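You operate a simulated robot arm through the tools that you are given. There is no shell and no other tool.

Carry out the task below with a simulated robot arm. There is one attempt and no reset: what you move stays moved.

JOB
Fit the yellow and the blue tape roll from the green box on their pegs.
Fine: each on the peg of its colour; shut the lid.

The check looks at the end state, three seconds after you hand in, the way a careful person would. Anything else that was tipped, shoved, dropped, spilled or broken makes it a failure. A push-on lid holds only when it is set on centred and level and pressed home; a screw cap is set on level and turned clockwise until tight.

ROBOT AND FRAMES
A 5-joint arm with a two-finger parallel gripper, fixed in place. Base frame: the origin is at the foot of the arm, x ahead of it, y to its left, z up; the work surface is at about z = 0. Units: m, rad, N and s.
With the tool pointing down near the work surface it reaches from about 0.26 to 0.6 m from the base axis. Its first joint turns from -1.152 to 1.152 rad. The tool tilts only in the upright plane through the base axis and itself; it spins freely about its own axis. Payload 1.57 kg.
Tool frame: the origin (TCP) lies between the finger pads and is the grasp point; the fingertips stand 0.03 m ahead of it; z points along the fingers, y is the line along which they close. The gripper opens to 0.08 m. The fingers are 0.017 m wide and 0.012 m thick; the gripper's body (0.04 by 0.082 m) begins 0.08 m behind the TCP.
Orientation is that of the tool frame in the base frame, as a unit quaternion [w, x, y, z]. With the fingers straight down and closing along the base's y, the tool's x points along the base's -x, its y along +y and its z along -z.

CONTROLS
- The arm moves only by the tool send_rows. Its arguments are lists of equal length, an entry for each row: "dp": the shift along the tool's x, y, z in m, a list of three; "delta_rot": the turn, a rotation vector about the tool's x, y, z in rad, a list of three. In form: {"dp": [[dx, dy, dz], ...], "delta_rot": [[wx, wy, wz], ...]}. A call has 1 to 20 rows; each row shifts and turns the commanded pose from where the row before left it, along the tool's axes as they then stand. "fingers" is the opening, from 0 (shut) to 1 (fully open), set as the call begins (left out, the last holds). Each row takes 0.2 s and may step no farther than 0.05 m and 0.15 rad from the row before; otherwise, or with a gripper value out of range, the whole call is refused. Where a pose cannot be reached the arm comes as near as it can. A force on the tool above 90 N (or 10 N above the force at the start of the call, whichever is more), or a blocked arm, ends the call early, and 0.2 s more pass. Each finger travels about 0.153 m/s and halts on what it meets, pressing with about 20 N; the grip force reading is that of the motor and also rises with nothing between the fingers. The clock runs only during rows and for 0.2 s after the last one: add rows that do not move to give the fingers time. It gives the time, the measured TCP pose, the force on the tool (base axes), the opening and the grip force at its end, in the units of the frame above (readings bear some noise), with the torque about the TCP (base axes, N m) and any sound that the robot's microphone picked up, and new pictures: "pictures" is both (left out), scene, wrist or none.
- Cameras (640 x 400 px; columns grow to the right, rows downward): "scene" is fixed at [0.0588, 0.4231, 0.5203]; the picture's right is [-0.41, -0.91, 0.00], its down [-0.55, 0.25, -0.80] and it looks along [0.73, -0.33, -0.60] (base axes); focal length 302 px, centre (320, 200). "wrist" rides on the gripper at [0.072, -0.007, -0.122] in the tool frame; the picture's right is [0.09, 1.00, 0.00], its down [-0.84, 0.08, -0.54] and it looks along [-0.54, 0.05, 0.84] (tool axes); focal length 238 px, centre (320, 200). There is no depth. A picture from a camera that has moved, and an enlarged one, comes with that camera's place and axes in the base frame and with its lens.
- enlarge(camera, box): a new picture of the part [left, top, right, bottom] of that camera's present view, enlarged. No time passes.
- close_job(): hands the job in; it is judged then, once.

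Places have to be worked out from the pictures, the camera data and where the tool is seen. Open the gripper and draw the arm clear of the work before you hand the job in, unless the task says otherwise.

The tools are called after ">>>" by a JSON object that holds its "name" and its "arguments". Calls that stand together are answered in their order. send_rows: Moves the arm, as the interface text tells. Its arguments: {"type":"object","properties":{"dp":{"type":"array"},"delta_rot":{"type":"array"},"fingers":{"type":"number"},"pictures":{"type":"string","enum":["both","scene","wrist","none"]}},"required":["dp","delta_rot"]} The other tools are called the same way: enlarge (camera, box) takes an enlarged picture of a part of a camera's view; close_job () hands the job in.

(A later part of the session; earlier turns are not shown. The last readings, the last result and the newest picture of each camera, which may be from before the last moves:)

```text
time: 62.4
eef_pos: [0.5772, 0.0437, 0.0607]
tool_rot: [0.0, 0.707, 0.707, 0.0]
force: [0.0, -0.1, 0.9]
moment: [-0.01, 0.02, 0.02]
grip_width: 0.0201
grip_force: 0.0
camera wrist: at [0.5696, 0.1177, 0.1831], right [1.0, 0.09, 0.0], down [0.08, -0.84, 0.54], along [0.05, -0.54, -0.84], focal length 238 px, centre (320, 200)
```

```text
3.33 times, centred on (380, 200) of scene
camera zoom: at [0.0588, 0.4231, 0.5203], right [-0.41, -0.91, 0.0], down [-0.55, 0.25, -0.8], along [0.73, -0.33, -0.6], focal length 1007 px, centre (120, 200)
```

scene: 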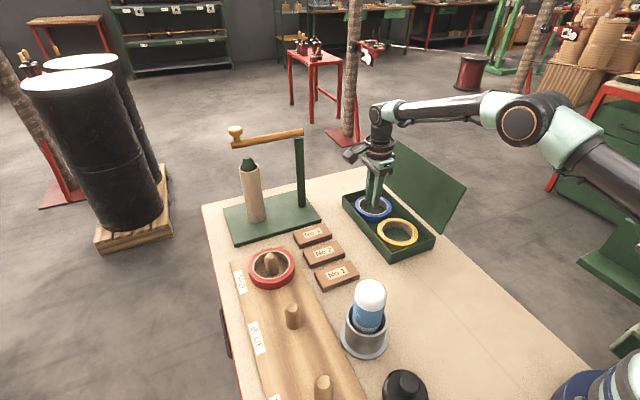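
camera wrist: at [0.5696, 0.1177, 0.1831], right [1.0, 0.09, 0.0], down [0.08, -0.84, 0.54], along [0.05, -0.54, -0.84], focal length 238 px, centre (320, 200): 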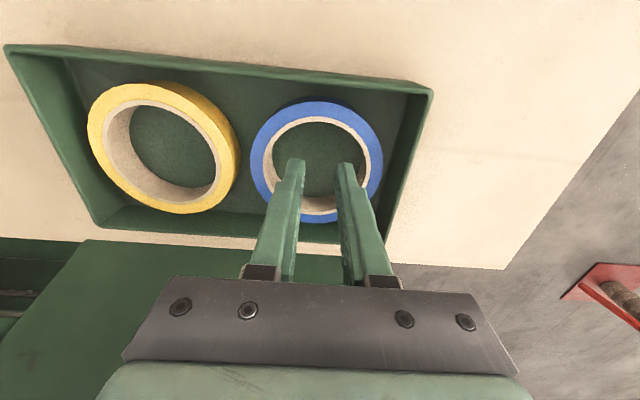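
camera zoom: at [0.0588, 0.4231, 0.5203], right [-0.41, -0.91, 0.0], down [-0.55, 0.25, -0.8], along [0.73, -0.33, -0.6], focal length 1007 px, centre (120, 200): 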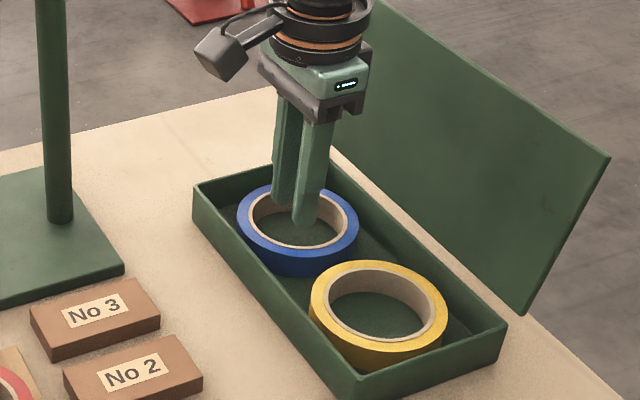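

The tips are in the hole with good clearance all round. I shift x by -3 mm, descend to tip z≈0.012, then spread the fingers against the inner wall.

>>> {"name": "send_rows", "arguments": {"dp": [[0.001, -0.003, 0.01], [0, 0, 0.009], [0, 0, 0]], "delta_rot": [[0, 0, 0], [0, 0, 0], [0, 0, 0]], "pictures": "none"}}

>>> {"name": "send_rows", "arguments": {"dp": [[0, 0, 0], [0, 0, 0], [0, 0, 0]], "delta_rot": [[0, 0, 0], [0, 0, 0], [0, 0, 0]], "fingers": 1.0}}

>>> {"name": "enlarge", "arguments": {"camera": "wrist", "box": [160, 40, 480, 240]}}

>>> {"name": "enlarge", "arguments": {"camera": "scene", "box": [320, 140, 440, 260]}}

```text
time: 63.2
eef_pos: [0.5736, 0.0467, 0.0422]
tool_rot: [-0.001, 0.707, 0.707, 0.0]
force: [1.0, 0.6, -0.4]
moment: [-0.03, 0.05, 0.02]
grip_width: 0.0199
grip_force: 0.1
```

```text
time: 64.0
eef_pos: [0.5729, 0.0466, 0.0428]
tool_rot: [0.0, 0.707, 0.707, -0.001]
force: [0.0, 0.5, 0.0]
moment: [0.0, 0.02, 0.04]
grip_width: 0.044
grip_force: 0.1
camera wrist: at [0.5658, 0.1195, 0.1642], right [1.0, 0.09, 0.0], down [0.08, -0.84, 0.54], along [0.05, -0.54, -0.84], focal length 238 px, centre (320, 200)
```

scene: 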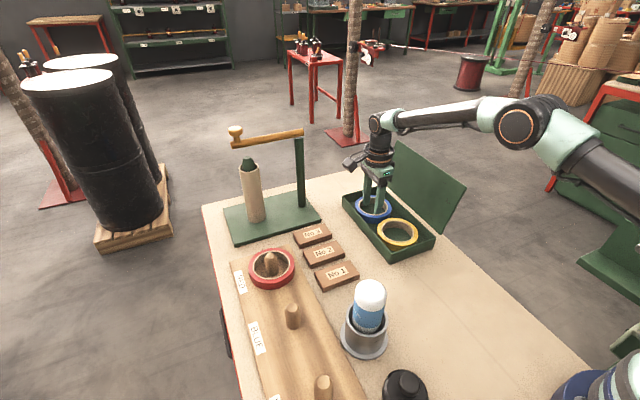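
wrist: 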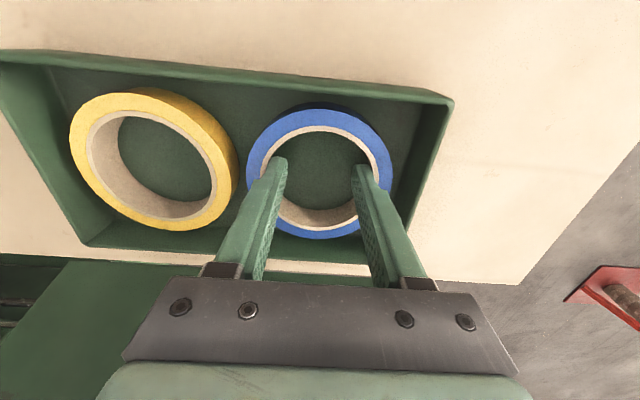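

```text
2.00 times, centred on (320, 140) of wrist
camera zoom: at [0.5658, 0.1195, 0.1642], right [1.0, 0.09, 0.0], down [0.08, -0.84, 0.54], along [0.05, -0.54, -0.84], focal length 477 px, centre (320, 320)
```

zoom: 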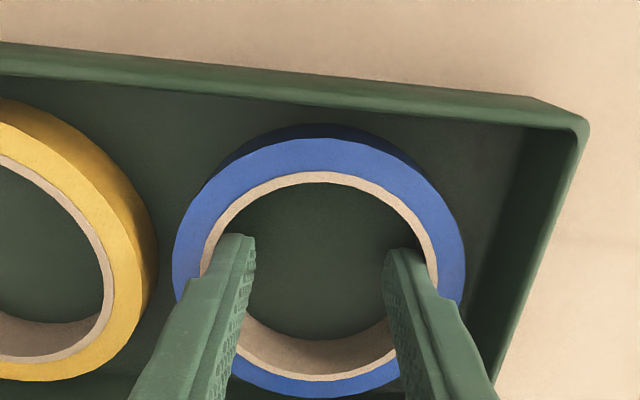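

```text
3.33 times, centred on (380, 200) of scene
camera zoom: at [0.0588, 0.4231, 0.5203], right [-0.41, -0.91, 0.0], down [-0.55, 0.25, -0.8], along [0.73, -0.33, -0.6], focal length 1007 px, centre (120, 200)
```

zoom: 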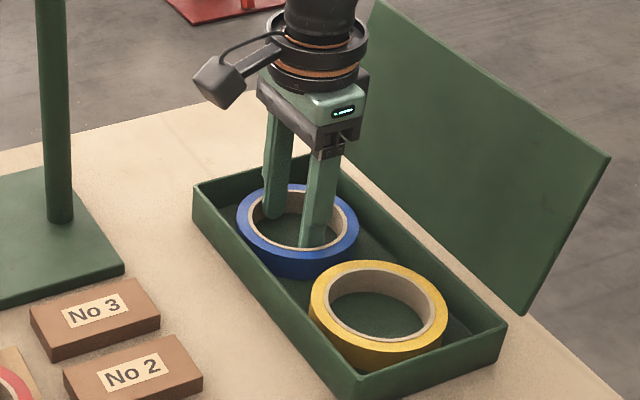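

The fingers stopped at 44 mm, so they are pressing on the inner wall. I lift 15 mm to test the hold.

>>> {"name": "send_rows", "arguments": {"dp": [[0, 0, -0.005], [0, 0, -0.005], [0, 0, -0.005], [0, 0, 0]], "delta_rot": [[0, 0, 0], [0, 0, 0], [0, 0, 0], [0, 0, 0]]}}

>>> {"name": "enlarge", "arguments": {"camera": "wrist", "box": [160, 40, 480, 240]}}

>>> {"name": "enlarge", "arguments": {"camera": "scene", "box": [320, 140, 440, 260]}}

```text
time: 65.0
eef_pos: [0.5708, 0.0456, 0.0578]
tool_rot: [0.0, 0.707, 0.707, 0.0]
force: [1.1, -0.2, -0.7]
moment: [-0.03, 0.0, 0.01]
grip_width: 0.045
grip_force: 0.0
camera wrist: at [0.5645, 0.1191, 0.18], right [1.0, 0.09, 0.0], down [0.08, -0.84, 0.54], along [0.05, -0.54, -0.84], focal length 238 px, centre (320, 200)
```

scene: 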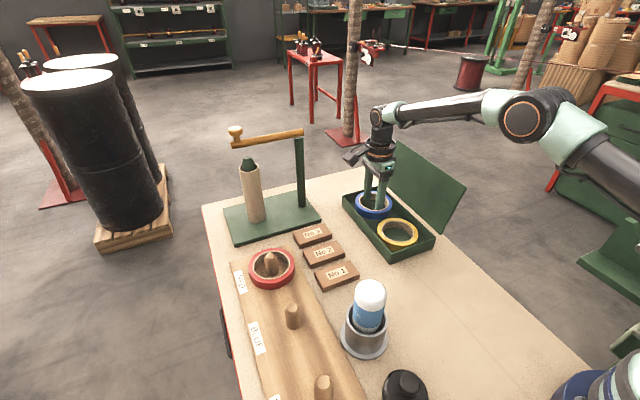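
wrist: 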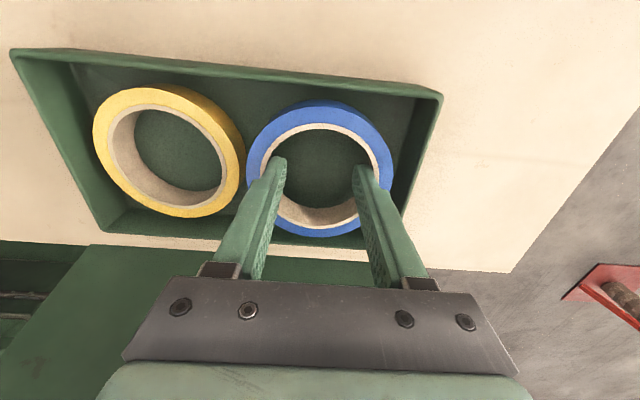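

```text
2.00 times, centred on (320, 140) of wrist
camera zoom: at [0.5645, 0.1191, 0.18], right [1.0, 0.09, 0.0], down [0.08, -0.84, 0.54], along [0.05, -0.54, -0.84], focal length 477 px, centre (320, 320)
```

zoom: 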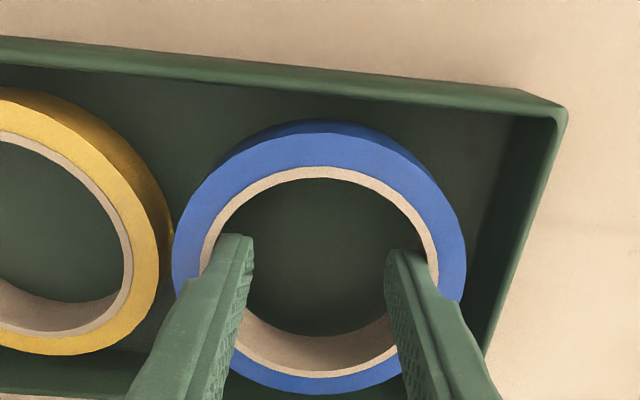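

```text
3.33 times, centred on (380, 200) of scene
camera zoom: at [0.0588, 0.4231, 0.5203], right [-0.41, -0.91, 0.0], down [-0.55, 0.25, -0.8], along [0.73, -0.33, -0.6], focal length 1007 px, centre (120, 200)
```

zoom: 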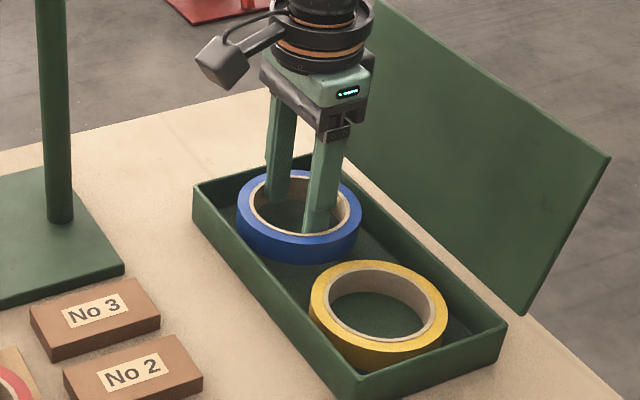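

The blue roll lifts level and is held firmly. I raise it out of the box and carry it toward the blue peg at z≈0.26, keeping the orientation.

>>> {"name": "send_rows", "arguments": {"dp": [[0, 0, -0.02], [0, 0, -0.02], [0, 0, -0.02], [0, -0.02, -0.01], [0.0212, -0.0186, -0.011], [0.0212, -0.0186, -0.011], [0.0212, -0.0186, -0.011], [0.0212, -0.0186, -0.011], [0.0212, -0.0186, -0.011], [0.0212, -0.0186, -0.011], [0.0212, -0.0186, -0.011], [0.0212, -0.0186, -0.011], [0.0212, -0.0186, -0.011], [0.0212, -0.0186, -0.011], [0.0212, -0.0186, -0.011], [0.0212, 0, -0.011], [0, 0, 0]], "delta_rot": [[0, 0, 0], [0, 0, 0], [0, 0, 0], [0, 0, 0], [0, 0, 0], [0, 0, 0], [0, 0, 0], [0, 0, 0], [0, 0, 0], [0, 0, 0], [0, 0, 0], [0, 0, 0], [0, 0, 0], [0, 0, 0], [0, 0, 0], [0, 0, 0], [0, 0, 0]]}}

>>> {"name": "enlarge", "arguments": {"camera": "wrist", "box": [160, 0, 480, 200]}}

```text
time: 68.6
eef_pos: [0.3456, 0.3049, 0.2591]
tool_rot: [0.0, 0.707, 0.707, -0.001]
force: [0.3, -0.4, 0.0]
moment: [0.01, 0.0, 0.0]
grip_width: 0.0469
grip_force: 0.1
camera wrist: at [0.3398, 0.3776, 0.3803], right [1.0, 0.09, 0.0], down [0.08, -0.84, 0.54], along [0.05, -0.54, -0.84], focal length 238 px, centre (320, 200)
```

scene: 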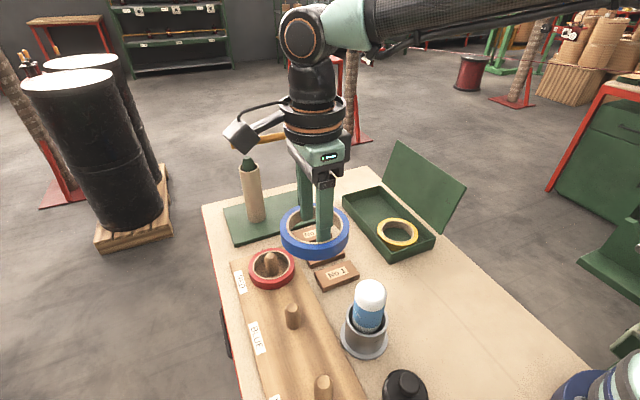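
wrist: 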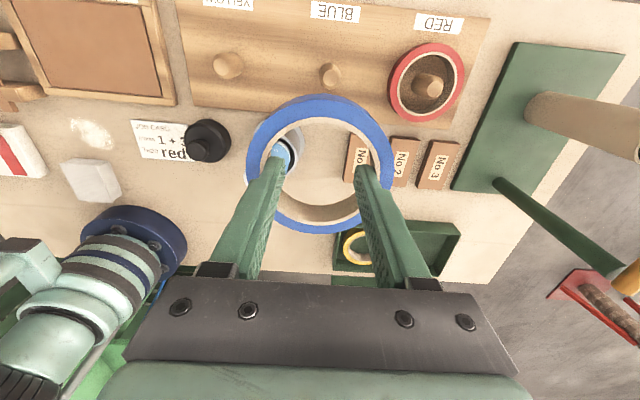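

```text
2.00 times, centred on (320, 100) of wrist
camera zoom: at [0.3398, 0.3776, 0.3803], right [1.0, 0.09, 0.0], down [0.08, -0.84, 0.54], along [0.05, -0.54, -0.84], focal length 477 px, centre (320, 400)
```

zoom: 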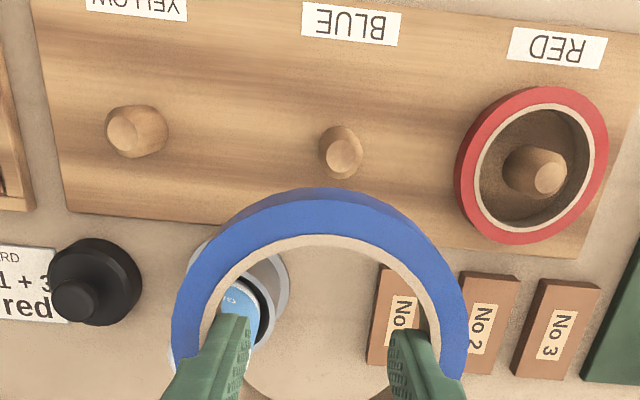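

The blue roll is held and the pegs are visible: the blue peg is at about (0.356, 0.3485). There is also a job card on the bench, so I read it.

>>> {"name": "enlarge", "arguments": {"camera": "wrist", "box": [110, 100, 230, 180]}}

>>> {"name": "enlarge", "arguments": {"camera": "wrist", "box": [160, 0, 480, 100]}}

```text
5.00 times, centred on (170, 140) of wrist
camera zoom: at [0.3398, 0.3776, 0.3803], right [1.0, 0.09, 0.0], down [0.08, -0.84, 0.54], along [0.05, -0.54, -0.84], focal length 1192 px, centre (1070, 500)
```

zoom: 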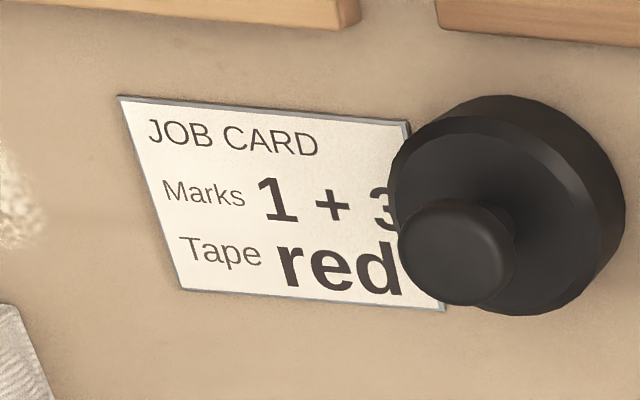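

```text
2.00 times, centred on (320, 50) of wrist
camera zoom: at [0.3398, 0.3776, 0.3803], right [1.0, 0.09, 0.0], down [0.08, -0.84, 0.54], along [0.05, -0.54, -0.84], focal length 477 px, centre (320, 500)
```

zoom: 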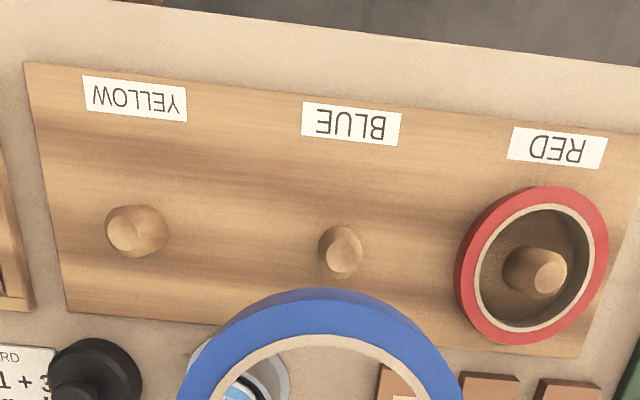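

The card concerns other work on this bench. I move over the blue peg at (0.356, 0.3485) and lower to z≈0.15 to check the alignment through the roll's hole.

>>> {"name": "send_rows", "arguments": {"dp": [[0.022, 0.005, 0], [0.0216, 0.0054, 0], [0, 0, 0.035], [0, 0, 0.035], [0, 0, 0.035], [0, 0, 0]], "delta_rot": [[0, 0, 0], [0, 0, 0], [0, 0, 0], [0, 0, 0], [0, 0, 0], [0, 0, 0]]}}

>>> {"name": "enlarge", "arguments": {"camera": "wrist", "box": [160, 40, 480, 240]}}

>>> {"name": "enlarge", "arguments": {"camera": "scene", "box": [220, 200, 380, 340]}}

```text
time: 70.0
eef_pos: [0.3572, 0.3447, 0.1538]
tool_rot: [0.0, 0.707, 0.707, 0.0]
force: [-0.5, -0.7, -1.0]
moment: [-0.03, -0.01, -0.01]
grip_width: 0.0471
grip_force: 0.1
camera wrist: at [0.3498, 0.4181, 0.2751], right [1.0, 0.09, 0.0], down [0.08, -0.84, 0.54], along [0.05, -0.54, -0.84], focal length 238 px, centre (320, 200)
```

scene: 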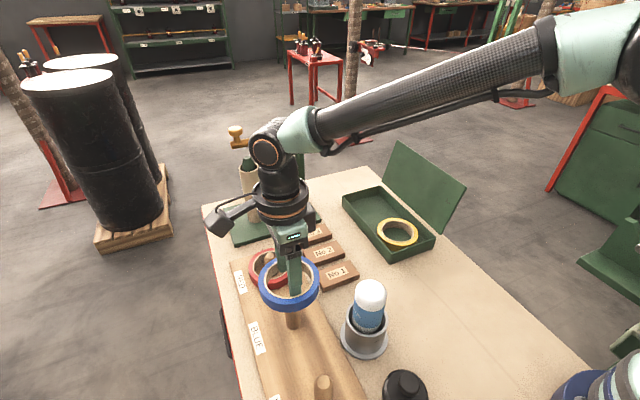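
wrist: 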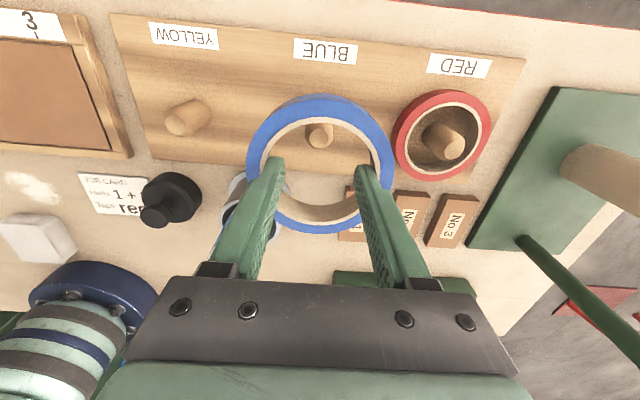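

```text
2.00 times, centred on (320, 140) of wrist
camera zoom: at [0.3498, 0.4181, 0.2751], right [1.0, 0.09, 0.0], down [0.08, -0.84, 0.54], along [0.05, -0.54, -0.84], focal length 477 px, centre (320, 320)
```

zoom: 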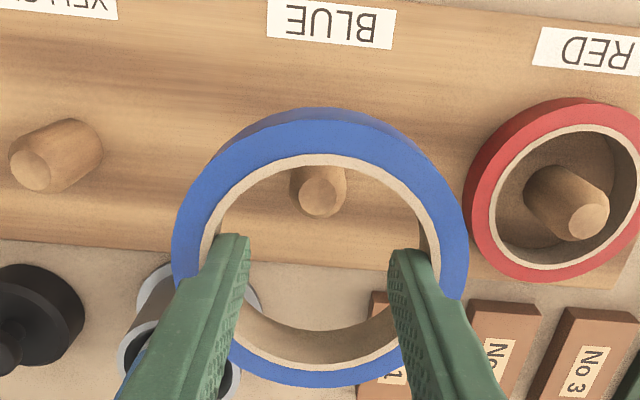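

```text
2.86 times, centred on (300, 270) of scene
camera zoom: at [0.0588, 0.4231, 0.5203], right [-0.41, -0.91, 0.0], down [-0.55, 0.25, -0.8], along [0.73, -0.33, -0.6], focal length 863 px, centre (377, 0)
```

zoom: 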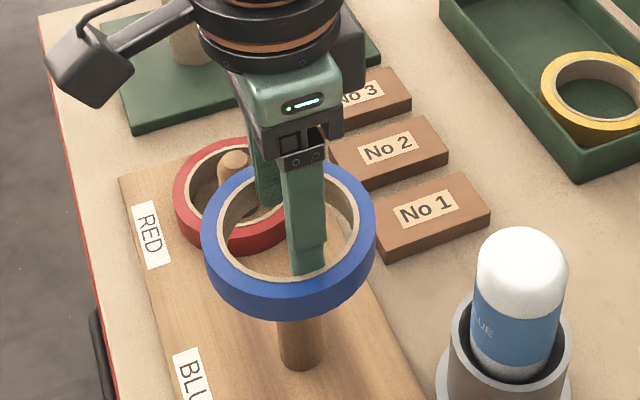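

The roll's centre (0.356, 0.351) lines up with the peg (0.356, 0.350), and the peg fits between the fingers. I lower it over the peg.

>>> {"name": "send_rows", "arguments": {"dp": [[0, -0.001, 0.02], [0, 0, 0.02], [0, 0, 0.02], [0, 0, 0.02], [0, 0, 0]], "delta_rot": [[0, 0, 0], [0, 0, 0], [0, 0, 0], [0, 0, 0], [0, 0, 0]]}}

>>> {"name": "enlarge", "arguments": {"camera": "wrist", "box": [160, 40, 480, 240]}}

>>> {"name": "enlarge", "arguments": {"camera": "scene", "box": [220, 220, 380, 360]}}

```text
time: 71.2
eef_pos: [0.3556, 0.3425, 0.0736]
tool_rot: [0.0, 0.707, 0.708, 0.0]
force: [-0.4, -0.5, -1.0]
moment: [-0.01, -0.03, -0.02]
grip_width: 0.0472
grip_force: 0.0
camera wrist: at [0.3487, 0.4171, 0.1956], right [1.0, 0.09, 0.0], down [0.08, -0.84, 0.54], along [0.05, -0.54, -0.84], focal length 238 px, centre (320, 200)
```

scene: 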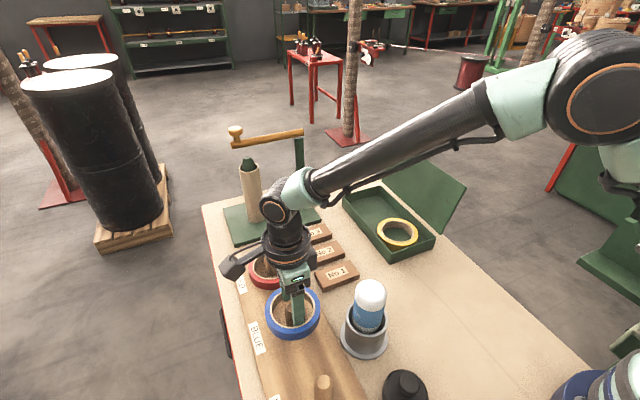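
wrist: 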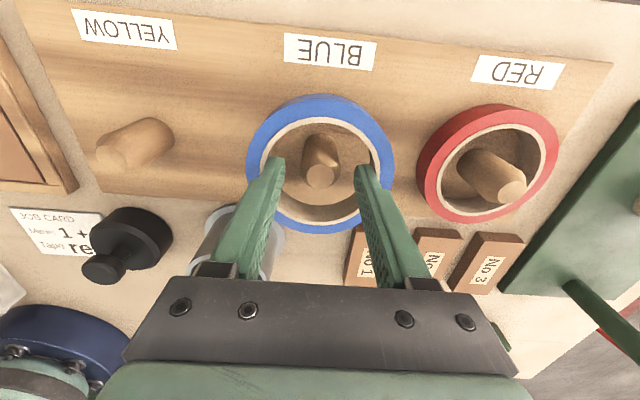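

```text
2.00 times, centred on (320, 140) of wrist
camera zoom: at [0.3487, 0.4171, 0.1956], right [1.0, 0.09, 0.0], down [0.08, -0.84, 0.54], along [0.05, -0.54, -0.84], focal length 477 px, centre (320, 320)
```

zoom: 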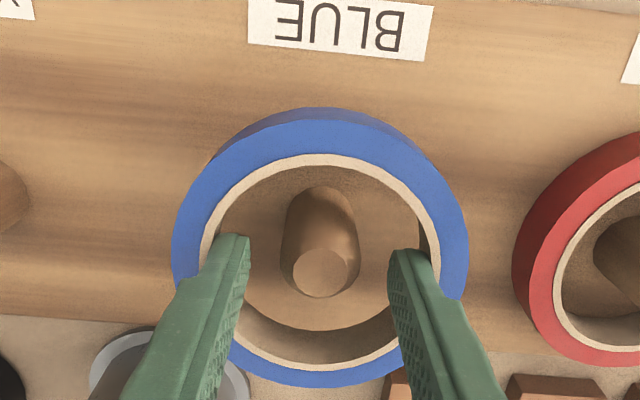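

```text
2.86 times, centred on (300, 290) of scene
camera zoom: at [0.0588, 0.4231, 0.5203], right [-0.41, -0.91, 0.0], down [-0.55, 0.25, -0.8], along [0.73, -0.33, -0.6], focal length 863 px, centre (377, -57)
```

zoom: 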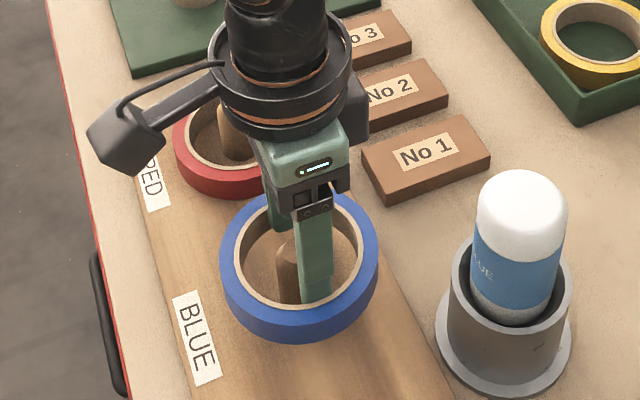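

The roll is around the peg, well centred. I lower in 3 mm steps until it touches the board.

>>> {"name": "send_rows", "arguments": {"dp": [[0, 0, 0.003], [0, 0, 0.003], [0, 0, 0.003], [0, 0, 0]], "delta_rot": [[0, 0, 0], [0, 0, 0], [0, 0, 0], [0, 0, 0]], "pictures": "scene"}}

>>> {"name": "enlarge", "arguments": {"camera": "scene", "box": [220, 220, 380, 360]}}

```text
time: 72.2
eef_pos: [0.3551, 0.3449, 0.0649]
tool_rot: [0.0, 0.707, 0.707, 0.0]
force: [0.6, 0.3, -0.1]
moment: [-0.01, 0.0, 0.0]
grip_width: 0.0473
grip_force: 0.0
```

scene: 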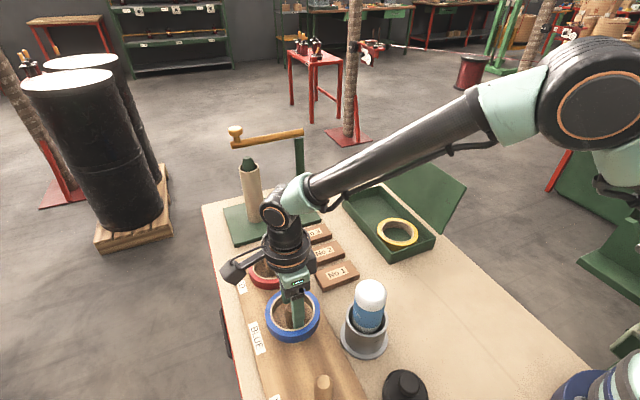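

```text
2.86 times, centred on (300, 290) of scene
camera zoom: at [0.0588, 0.4231, 0.5203], right [-0.41, -0.91, 0.0], down [-0.55, 0.25, -0.8], along [0.73, -0.33, -0.6], focal length 863 px, centre (377, -57)
```

zoom: 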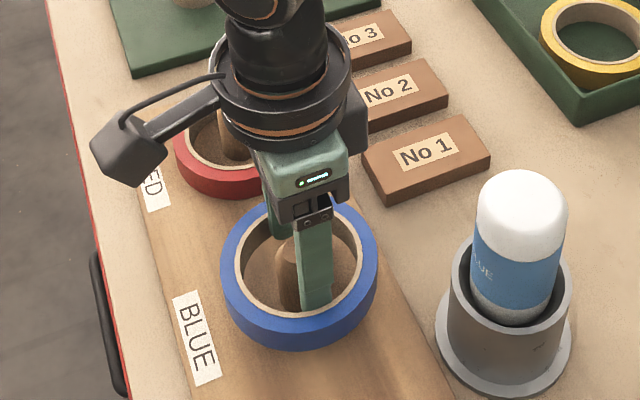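

No contact yet. I continue down in small steps.

>>> {"name": "send_rows", "arguments": {"dp": [[0, 0, 0.002], [0, 0, 0.002], [0, 0, 0.002], [0, 0, 0]], "delta_rot": [[0, 0, 0], [0, 0, 0], [0, 0, 0], [0, 0, 0]], "pictures": "none"}}

>>> {"name": "enlarge", "arguments": {"camera": "scene", "box": [220, 220, 380, 360]}}

>>> {"name": "enlarge", "arguments": {"camera": "wrist", "box": [160, 40, 480, 240]}}

```text
time: 73.2
eef_pos: [0.355, 0.3441, 0.0589]
tool_rot: [0.0, 0.707, 0.707, -0.001]
force: [-0.4, 0.5, -0.9]
moment: [0.0, -0.01, -0.02]
grip_width: 0.0473
grip_force: 0.0
```

```text
2.86 times, centred on (300, 290) of scene
camera zoom: at [0.0588, 0.4231, 0.5203], right [-0.41, -0.91, 0.0], down [-0.55, 0.25, -0.8], along [0.73, -0.33, -0.6], focal length 863 px, centre (377, -57)
```

zoom: 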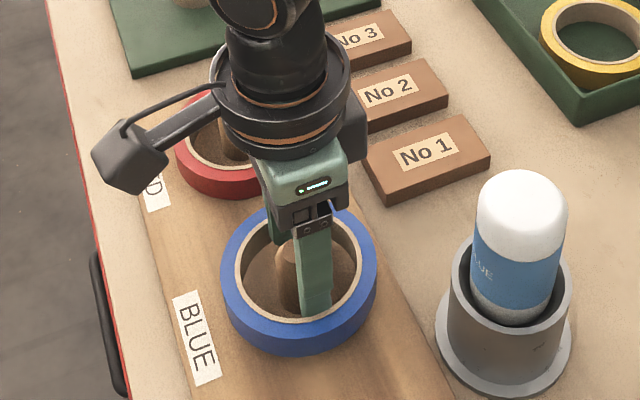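

```text
2.00 times, centred on (320, 140) of wrist
camera zoom: at [0.3492, 0.4179, 0.1812], right [1.0, 0.09, 0.0], down [0.08, -0.84, 0.54], along [0.05, -0.54, -0.84], focal length 477 px, centre (320, 320)
```

zoom: 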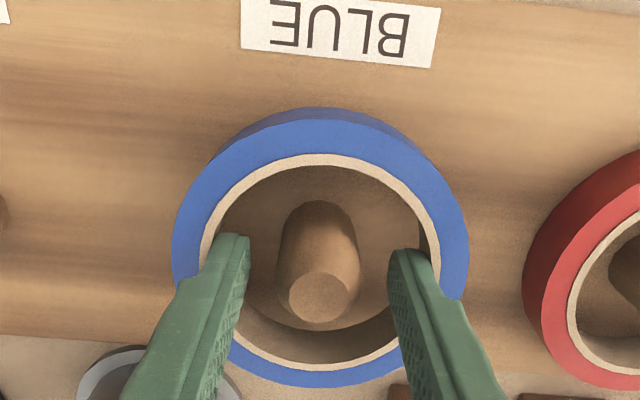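

Still free. I continue in 2 mm steps.

>>> {"name": "send_rows", "arguments": {"dp": [[0, 0, 0.002], [0, 0, 0.002], [0, 0, 0.001], [0, 0, 0]], "delta_rot": [[0, 0, 0], [0, 0, 0], [0, 0, 0], [0, 0, 0]], "pictures": "none"}}

>>> {"name": "enlarge", "arguments": {"camera": "scene", "box": [220, 220, 380, 360]}}

```text
time: 74.2
eef_pos: [0.3551, 0.3437, 0.0558]
tool_rot: [0.0, 0.707, 0.707, 0.0]
force: [-0.9, 0.4, 0.0]
moment: [-0.02, 0.02, 0.0]
grip_width: 0.0472
grip_force: 0.0
```

```text
2.86 times, centred on (300, 290) of scene
camera zoom: at [0.0588, 0.4231, 0.5203], right [-0.41, -0.91, 0.0], down [-0.55, 0.25, -0.8], along [0.73, -0.33, -0.6], focal length 863 px, centre (377, -57)
```

zoom: 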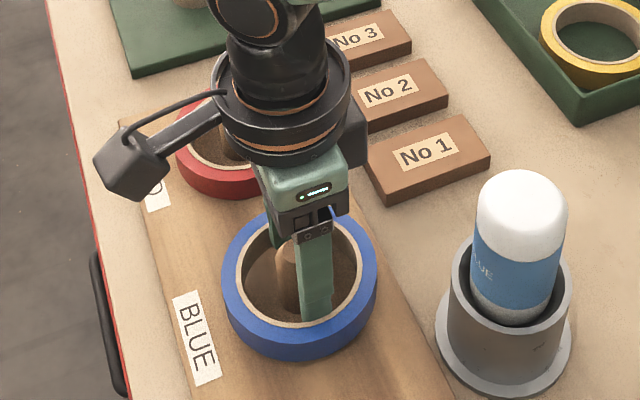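

>>> {"name": "send_rows", "arguments": {"dp": [[0, 0, 0.002], [0, 0, 0.002], [0, 0, 0]], "delta_rot": [[0, 0, 0], [0, 0, 0], [0, 0, 0]], "pictures": "none"}}

>>> {"name": "enlarge", "arguments": {"camera": "scene", "box": [220, 220, 380, 360]}}

```text
time: 75.0
eef_pos: [0.3539, 0.3452, 0.0499]
tool_rot: [0.0, 0.707, 0.707, 0.0]
force: [0.6, 0.7, -0.6]
moment: [0.01, -0.03, -0.01]
grip_width: 0.0474
grip_force: 0.0
```

```text
2.86 times, centred on (300, 290) of scene
camera zoom: at [0.0588, 0.4231, 0.5203], right [-0.41, -0.91, 0.0], down [-0.55, 0.25, -0.8], along [0.73, -0.33, -0.6], focal length 863 px, centre (377, -57)
```

zoom: 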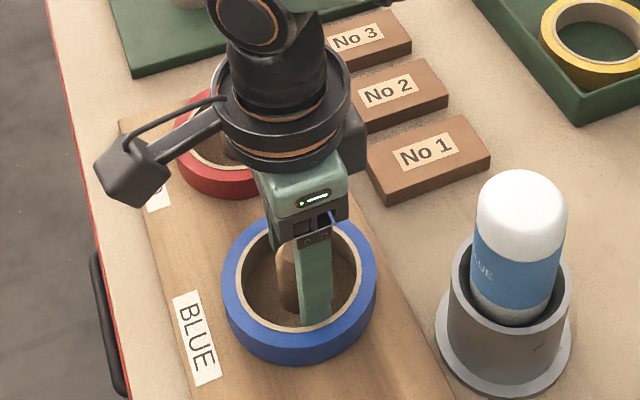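

Still descending freely. I continue.

>>> {"name": "send_rows", "arguments": {"dp": [[0, 0, 0.002], [0, 0, 0.002], [0, 0, 0]], "delta_rot": [[0, 0, 0], [0, 0, 0], [0, 0, 0]], "pictures": "none"}}

>>> {"name": "enlarge", "arguments": {"camera": "scene", "box": [220, 220, 380, 360]}}

>>> {"name": "enlarge", "arguments": {"camera": "wrist", "box": [160, 40, 480, 240]}}

```text
time: 75.8
eef_pos: [0.3547, 0.344, 0.0475]
tool_rot: [0.0, 0.707, 0.707, 0.0]
force: [-4.3, -3.4, 13.7]
moment: [-0.06, 0.11, 0.03]
grip_width: 0.0473
grip_force: 0.1
```

```text
2.86 times, centred on (300, 290) of scene
camera zoom: at [0.0588, 0.423, 0.5203], right [-0.41, -0.91, 0.0], down [-0.55, 0.25, -0.8], along [0.73, -0.33, -0.6], focal length 863 px, centre (377, -57)
```

zoom: 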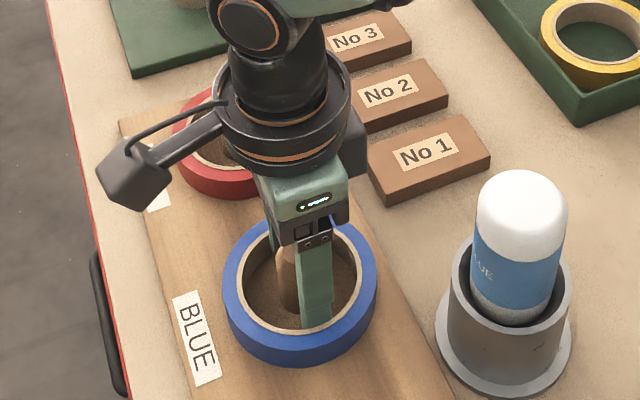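

```text
2.00 times, centred on (320, 140) of wrist
camera zoom: at [0.3488, 0.4181, 0.1689], right [1.0, 0.09, 0.0], down [0.08, -0.84, 0.54], along [0.05, -0.54, -0.84], focal length 477 px, centre (320, 320)
```

zoom: 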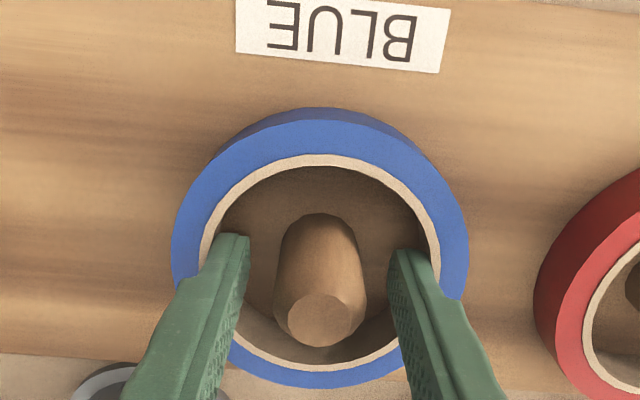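

Contact: the roll is seated on the board. I close the fingers slightly to 40 mm, which frees the roll without touching the peg, and lift straight up.

>>> {"name": "send_rows", "arguments": {"dp": [[0, 0, 0], [0, 0, 0]], "delta_rot": [[0, 0, 0], [0, 0, 0]], "fingers": 0.5, "pictures": "wrist"}}

>>> {"name": "enlarge", "arguments": {"camera": "wrist", "box": [160, 40, 480, 240]}}

```text
time: 76.4
eef_pos: [0.3559, 0.3455, 0.0485]
tool_rot: [-0.001, 0.707, 0.707, 0.0]
force: [0.3, -0.2, 0.0]
moment: [0.03, 0.0, -0.01]
grip_width: 0.0399
grip_force: 0.0
camera wrist: at [0.3487, 0.4179, 0.168], right [1.0, 0.09, 0.0], down [0.08, -0.84, 0.54], along [0.05, -0.54, -0.84], focal length 238 px, centre (320, 200)
```

wrist: 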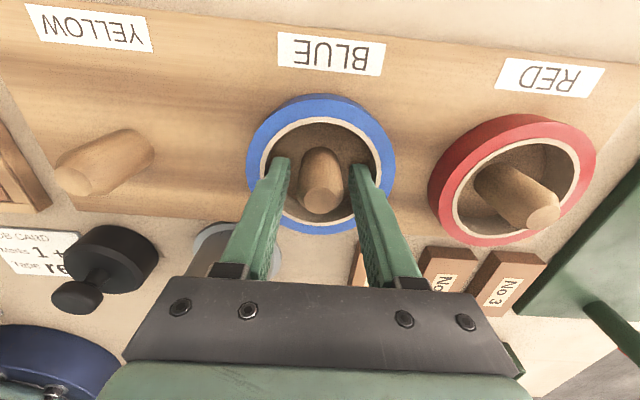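

```text
2.00 times, centred on (320, 140) of wrist
camera zoom: at [0.3487, 0.4179, 0.168], right [1.0, 0.09, 0.0], down [0.08, -0.84, 0.54], along [0.05, -0.54, -0.84], focal length 477 px, centre (320, 320)
```

zoom: 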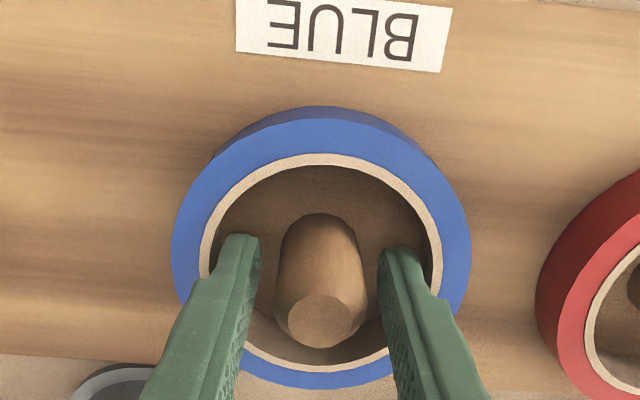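

Fingers are clear of both the roll and the peg. I lift straight up and travel back to above the yellow roll.

>>> {"name": "send_rows", "arguments": {"dp": [[0, 0, -0.015], [0, 0, -0.02], [0, 0, -0.03], [0, 0, -0.04], [0, 0, -0.045], [0, 0, -0.045], [-0.045, 0.015, 0], [-0.045, 0.017, 0], [-0.045, 0.017, 0], [-0.045, 0.016, 0], [-0.045, 0.016, 0], [-0.045, 0.016, 0], [-0.028, 0.015, 0], [0, 0, 0]], "delta_rot": [[0, 0, 0], [0, 0, 0], [0, 0, 0], [0, 0, 0], [0, 0, 0], [0, 0, 0], [0, 0, 0], [0, 0, 0], [0, 0, 0], [0, 0, 0], [0, 0, 0], [0, 0, 0], [0, 0, 0], [0, 0, 0]]}}

>>> {"name": "enlarge", "arguments": {"camera": "scene", "box": [200, 220, 400, 400]}}

```text
time: 79.4
eef_pos: [0.4669, 0.0464, 0.2408]
tool_rot: [0.0, 0.707, 0.707, 0.0]
force: [0.0, 0.0, -0.2]
moment: [-0.03, -0.03, -0.02]
grip_width: 0.0401
grip_force: 0.1
camera wrist: at [0.4615, 0.1196, 0.3623], right [1.0, 0.09, 0.0], down [0.08, -0.84, 0.54], along [0.05, -0.54, -0.84], focal length 238 px, centre (320, 200)
```

scene: 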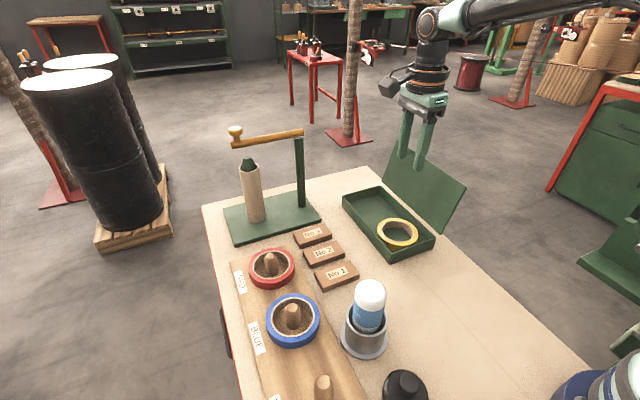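
wrist: 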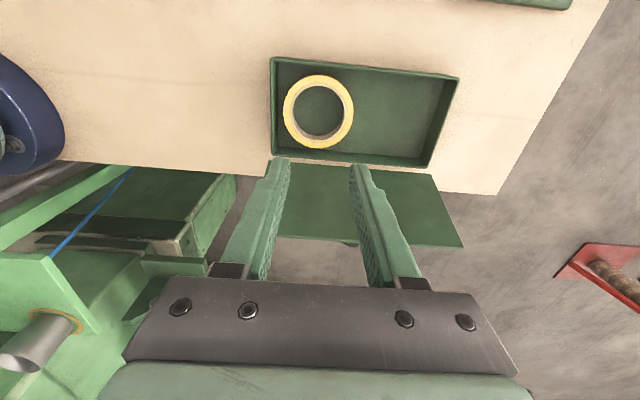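

```text
2.22 times, centred on (300, 310) of scene
camera zoom: at [0.0588, 0.423, 0.5203], right [-0.41, -0.91, 0.0], down [-0.55, 0.25, -0.8], along [0.73, -0.33, -0.6], focal length 672 px, centre (364, -44)
```

zoom: 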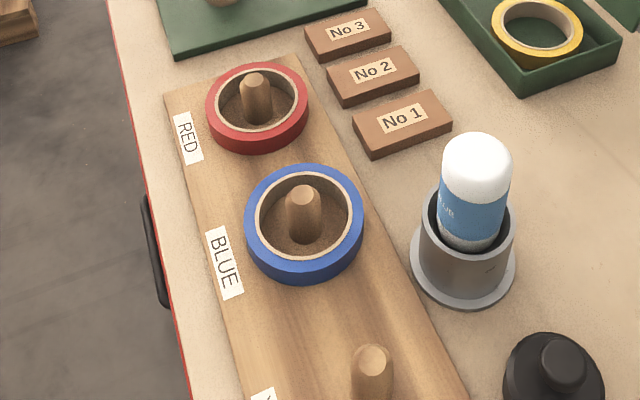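

Blue is seated nicely on its peg. I narrow the fingers and descend toward the yellow roll's hole.

>>> {"name": "send_rows", "arguments": {"dp": [[0, 0, 0.04], [0, 0, 0.04], [0, 0, 0.04], [0, 0, 0.03], [0, 0, 0.02], [0, 0, 0]], "delta_rot": [[0, 0, 0], [0, 0, 0], [0, 0, 0], [0, 0, 0], [0, 0, 0], [0, 0, 0]], "fingers": 0.25}}

>>> {"name": "enlarge", "arguments": {"camera": "wrist", "box": [160, 40, 480, 240]}}

>>> {"name": "enlarge", "arguments": {"camera": "scene", "box": [340, 150, 460, 270]}}

```text
time: 80.8
eef_pos: [0.4684, 0.0472, 0.0703]
tool_rot: [-0.001, 0.707, 0.708, 0.0]
force: [-0.2, 0.7, -0.8]
moment: [0.05, -0.02, -0.01]
grip_width: 0.02
grip_force: 0.0
camera wrist: at [0.462, 0.1207, 0.1913], right [1.0, 0.09, 0.0], down [0.08, -0.84, 0.54], along [0.05, -0.54, -0.84], focal length 238 px, centre (320, 200)
```

scene: 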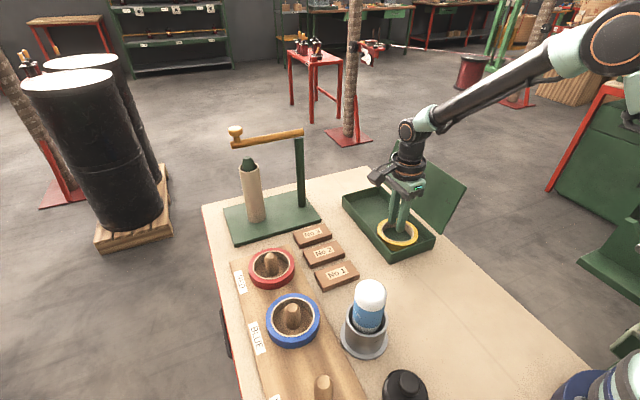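
wrist: 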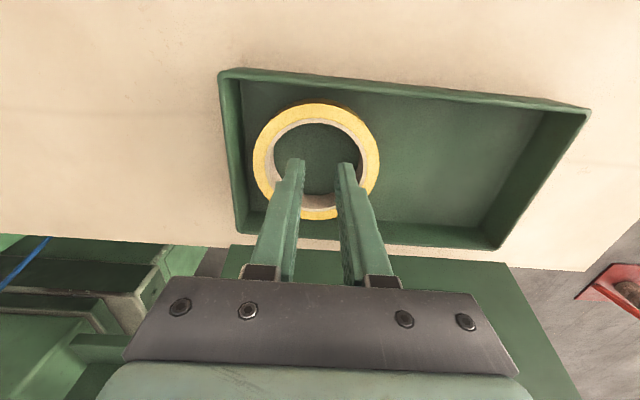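

```text
2.00 times, centred on (320, 140) of wrist
camera zoom: at [0.462, 0.1207, 0.1913], right [1.0, 0.09, 0.0], down [0.08, -0.84, 0.54], along [0.05, -0.54, -0.84], focal length 477 px, centre (320, 320)
```

zoom: 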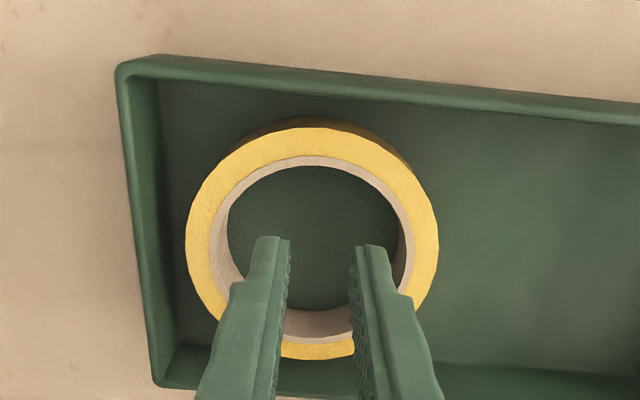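

```text
3.33 times, centred on (400, 210) of scene
camera zoom: at [0.0588, 0.4231, 0.5203], right [-0.41, -0.91, 0.0], down [-0.55, 0.25, -0.8], along [0.73, -0.33, -0.6], focal length 1007 px, centre (53, 167)
```

zoom: 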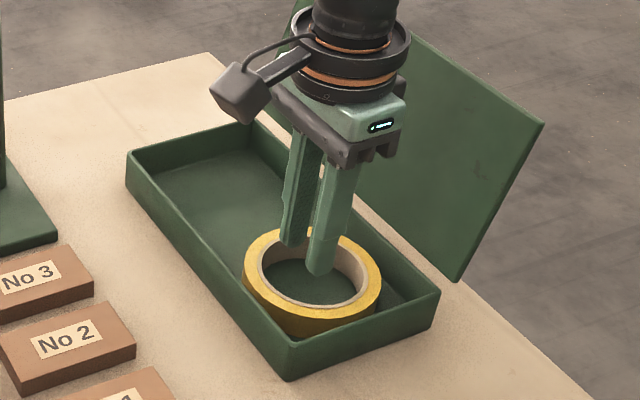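

Yellow centre is at (0.4655, 0.048). I adjust, descend to TCP z≈0.042, and spread the fingers.

>>> {"name": "send_rows", "arguments": {"dp": [[0, -0.0025, 0.01], [0, 0, 0.01], [0, 0, 0.008], [0, 0, 0]], "delta_rot": [[0, 0, 0], [0, 0, 0], [0, 0, 0], [0, 0, 0]], "pictures": "none"}}

>>> {"name": "send_rows", "arguments": {"dp": [[0, 0, 0], [0, 0, 0], [0, 0, 0]], "delta_rot": [[0, 0, 0], [0, 0, 0], [0, 0, 0]], "fingers": 1.0, "pictures": "wrist"}}

>>> {"name": "enlarge", "arguments": {"camera": "wrist", "box": [160, 40, 480, 240]}}

```text
time: 81.8
eef_pos: [0.4641, 0.0471, 0.0428]
tool_rot: [0.0, 0.707, 0.707, 0.0]
force: [0.2, 0.4, 0.2]
moment: [-0.02, -0.01, -0.02]
grip_width: 0.02
grip_force: 0.0
```

```text
time: 82.6
eef_pos: [0.4644, 0.0468, 0.0439]
tool_rot: [0.0, 0.707, 0.707, 0.0]
force: [-0.5, 0.1, -0.1]
moment: [0.01, -0.01, -0.04]
grip_width: 0.0428
grip_force: 0.1
camera wrist: at [0.4589, 0.1205, 0.1651], right [1.0, 0.09, 0.0], down [0.08, -0.84, 0.54], along [0.05, -0.54, -0.84], focal length 238 px, centre (320, 200)
```

wrist: 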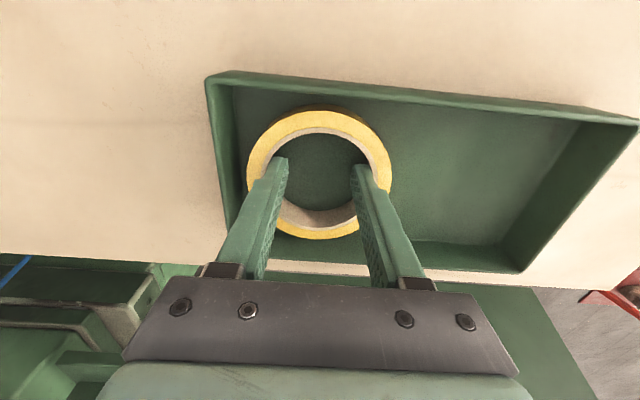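

```text
2.00 times, centred on (320, 140) of wrist
camera zoom: at [0.4589, 0.1205, 0.1651], right [1.0, 0.09, 0.0], down [0.08, -0.84, 0.54], along [0.05, -0.54, -0.84], focal length 477 px, centre (320, 320)
```

zoom: 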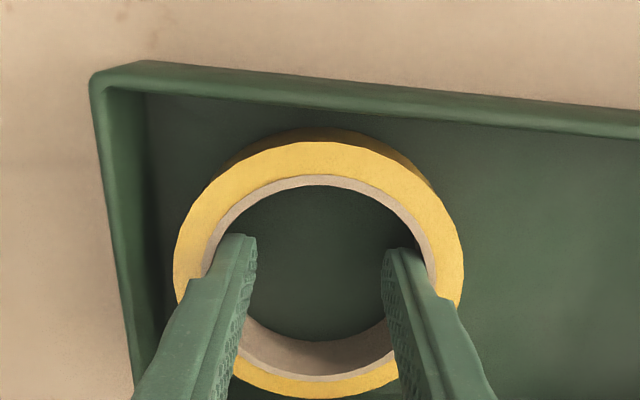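

The 43 mm width shows the roll sits ~5 mm toward -y from the TCP. I release, shift, and re-spread for a centred hold.

>>> {"name": "send_rows", "arguments": {"dp": [[0, 0, 0], [0, 0, 0], [-0.005, 0, 0], [0, 0, 0]], "delta_rot": [[0, 0, 0], [0, 0, 0], [0, 0, 0], [0, 0, 0]], "fingers": 0.25, "pictures": "none"}}

>>> {"name": "send_rows", "arguments": {"dp": [[0, 0, 0], [0, 0, 0], [0, 0, 0]], "delta_rot": [[0, 0, 0], [0, 0, 0], [0, 0, 0]], "fingers": 1.0, "pictures": "wrist"}}

>>> {"name": "enlarge", "arguments": {"camera": "wrist", "box": [160, 40, 480, 240]}}

```text
time: 83.6
eef_pos: [0.4651, 0.0417, 0.0435]
tool_rot: [0.0, 0.707, 0.707, 0.001]
force: [0.8, -0.2, 0.4]
moment: [-0.01, 0.03, 0.01]
grip_width: 0.0198
grip_force: 0.2
```

```text
time: 84.4
eef_pos: [0.4648, 0.0421, 0.0449]
tool_rot: [0.0, 0.708, 0.706, 0.0]
force: [0.6, 0.5, -0.2]
moment: [0.01, -0.02, -0.01]
grip_width: 0.0469
grip_force: 0.1
camera wrist: at [0.4588, 0.1153, 0.1648], right [1.0, 0.09, 0.0], down [0.08, -0.84, 0.54], along [0.05, -0.54, -0.84], focal length 238 px, centre (320, 200)
```

wrist: 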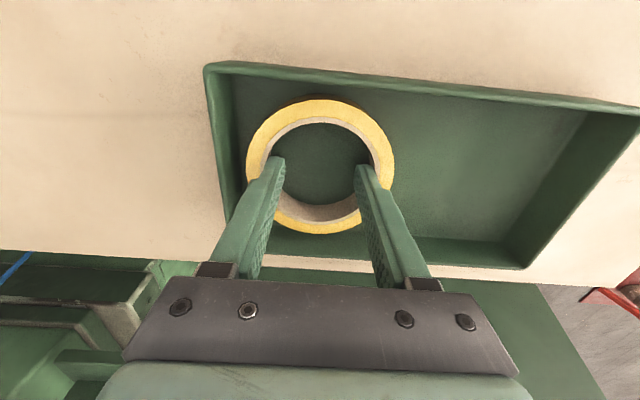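

```text
2.00 times, centred on (320, 140) of wrist
camera zoom: at [0.4588, 0.1153, 0.1648], right [1.0, 0.09, 0.0], down [0.08, -0.84, 0.54], along [0.05, -0.54, -0.84], focal length 477 px, centre (320, 320)
```

zoom: 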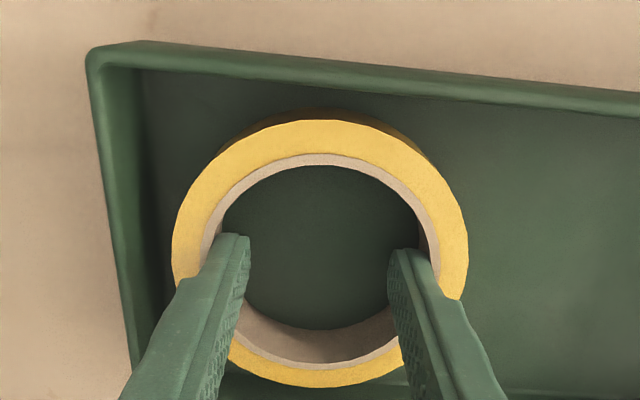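

Now 46.9 mm — centred. I lift the yellow roll straight out and carry it toward the yellow peg at z≈0.26.

>>> {"name": "send_rows", "arguments": {"dp": [[0, 0, -0.015], [0, 0, -0.02], [0, 0, -0.02], [0, 0, -0.025], [0.0218, -0.0197, -0.0117], [0.0218, -0.0197, -0.0117], [0.0218, -0.0197, -0.0117], [0.0218, -0.0197, -0.0117], [0.0218, -0.0197, -0.0117], [0.0218, -0.0197, -0.0117], [0.0218, -0.0197, -0.0117], [0.0218, -0.0197, -0.0117], [0.0218, -0.0197, -0.0117], [0.0218, -0.0197, -0.0117], [0.0218, -0.0197, -0.0117], [0.0218, -0.0197, -0.0117], [0, 0, 0]], "delta_rot": [[0, 0, 0], [0, 0, 0], [0, 0, 0], [0, 0, 0], [0, 0, 0], [0, 0, 0], [0, 0, 0], [0, 0, 0], [0, 0, 0], [0, 0, 0], [0, 0, 0], [0, 0, 0], [0, 0, 0], [0, 0, 0], [0, 0, 0], [0, 0, 0], [0, 0, 0]]}}

>>> {"name": "enlarge", "arguments": {"camera": "wrist", "box": [160, 0, 480, 200]}}

```text
time: 88.0
eef_pos: [0.228, 0.3038, 0.2636]
tool_rot: [0.0, 0.707, 0.707, 0.0]
force: [1.1, 0.5, 0.4]
moment: [0.01, -0.02, -0.03]
grip_width: 0.0472
grip_force: 0.2
camera wrist: at [0.2215, 0.3764, 0.385], right [1.0, 0.09, 0.0], down [0.08, -0.84, 0.54], along [0.05, -0.54, -0.84], focal length 238 px, centre (320, 200)
```

scene: 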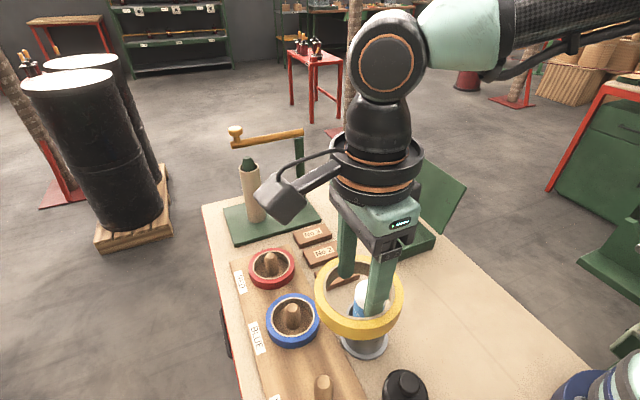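
wrist: 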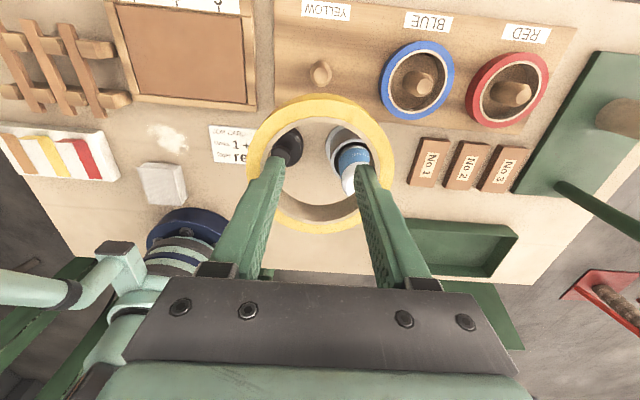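

```text
2.00 times, centred on (320, 100) of wrist
camera zoom: at [0.2215, 0.3764, 0.385], right [1.0, 0.09, 0.0], down [0.08, -0.84, 0.54], along [0.05, -0.54, -0.84], focal length 477 px, centre (320, 400)
```

zoom: 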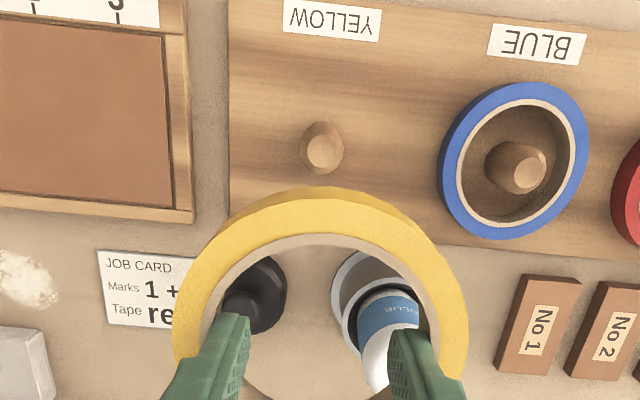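

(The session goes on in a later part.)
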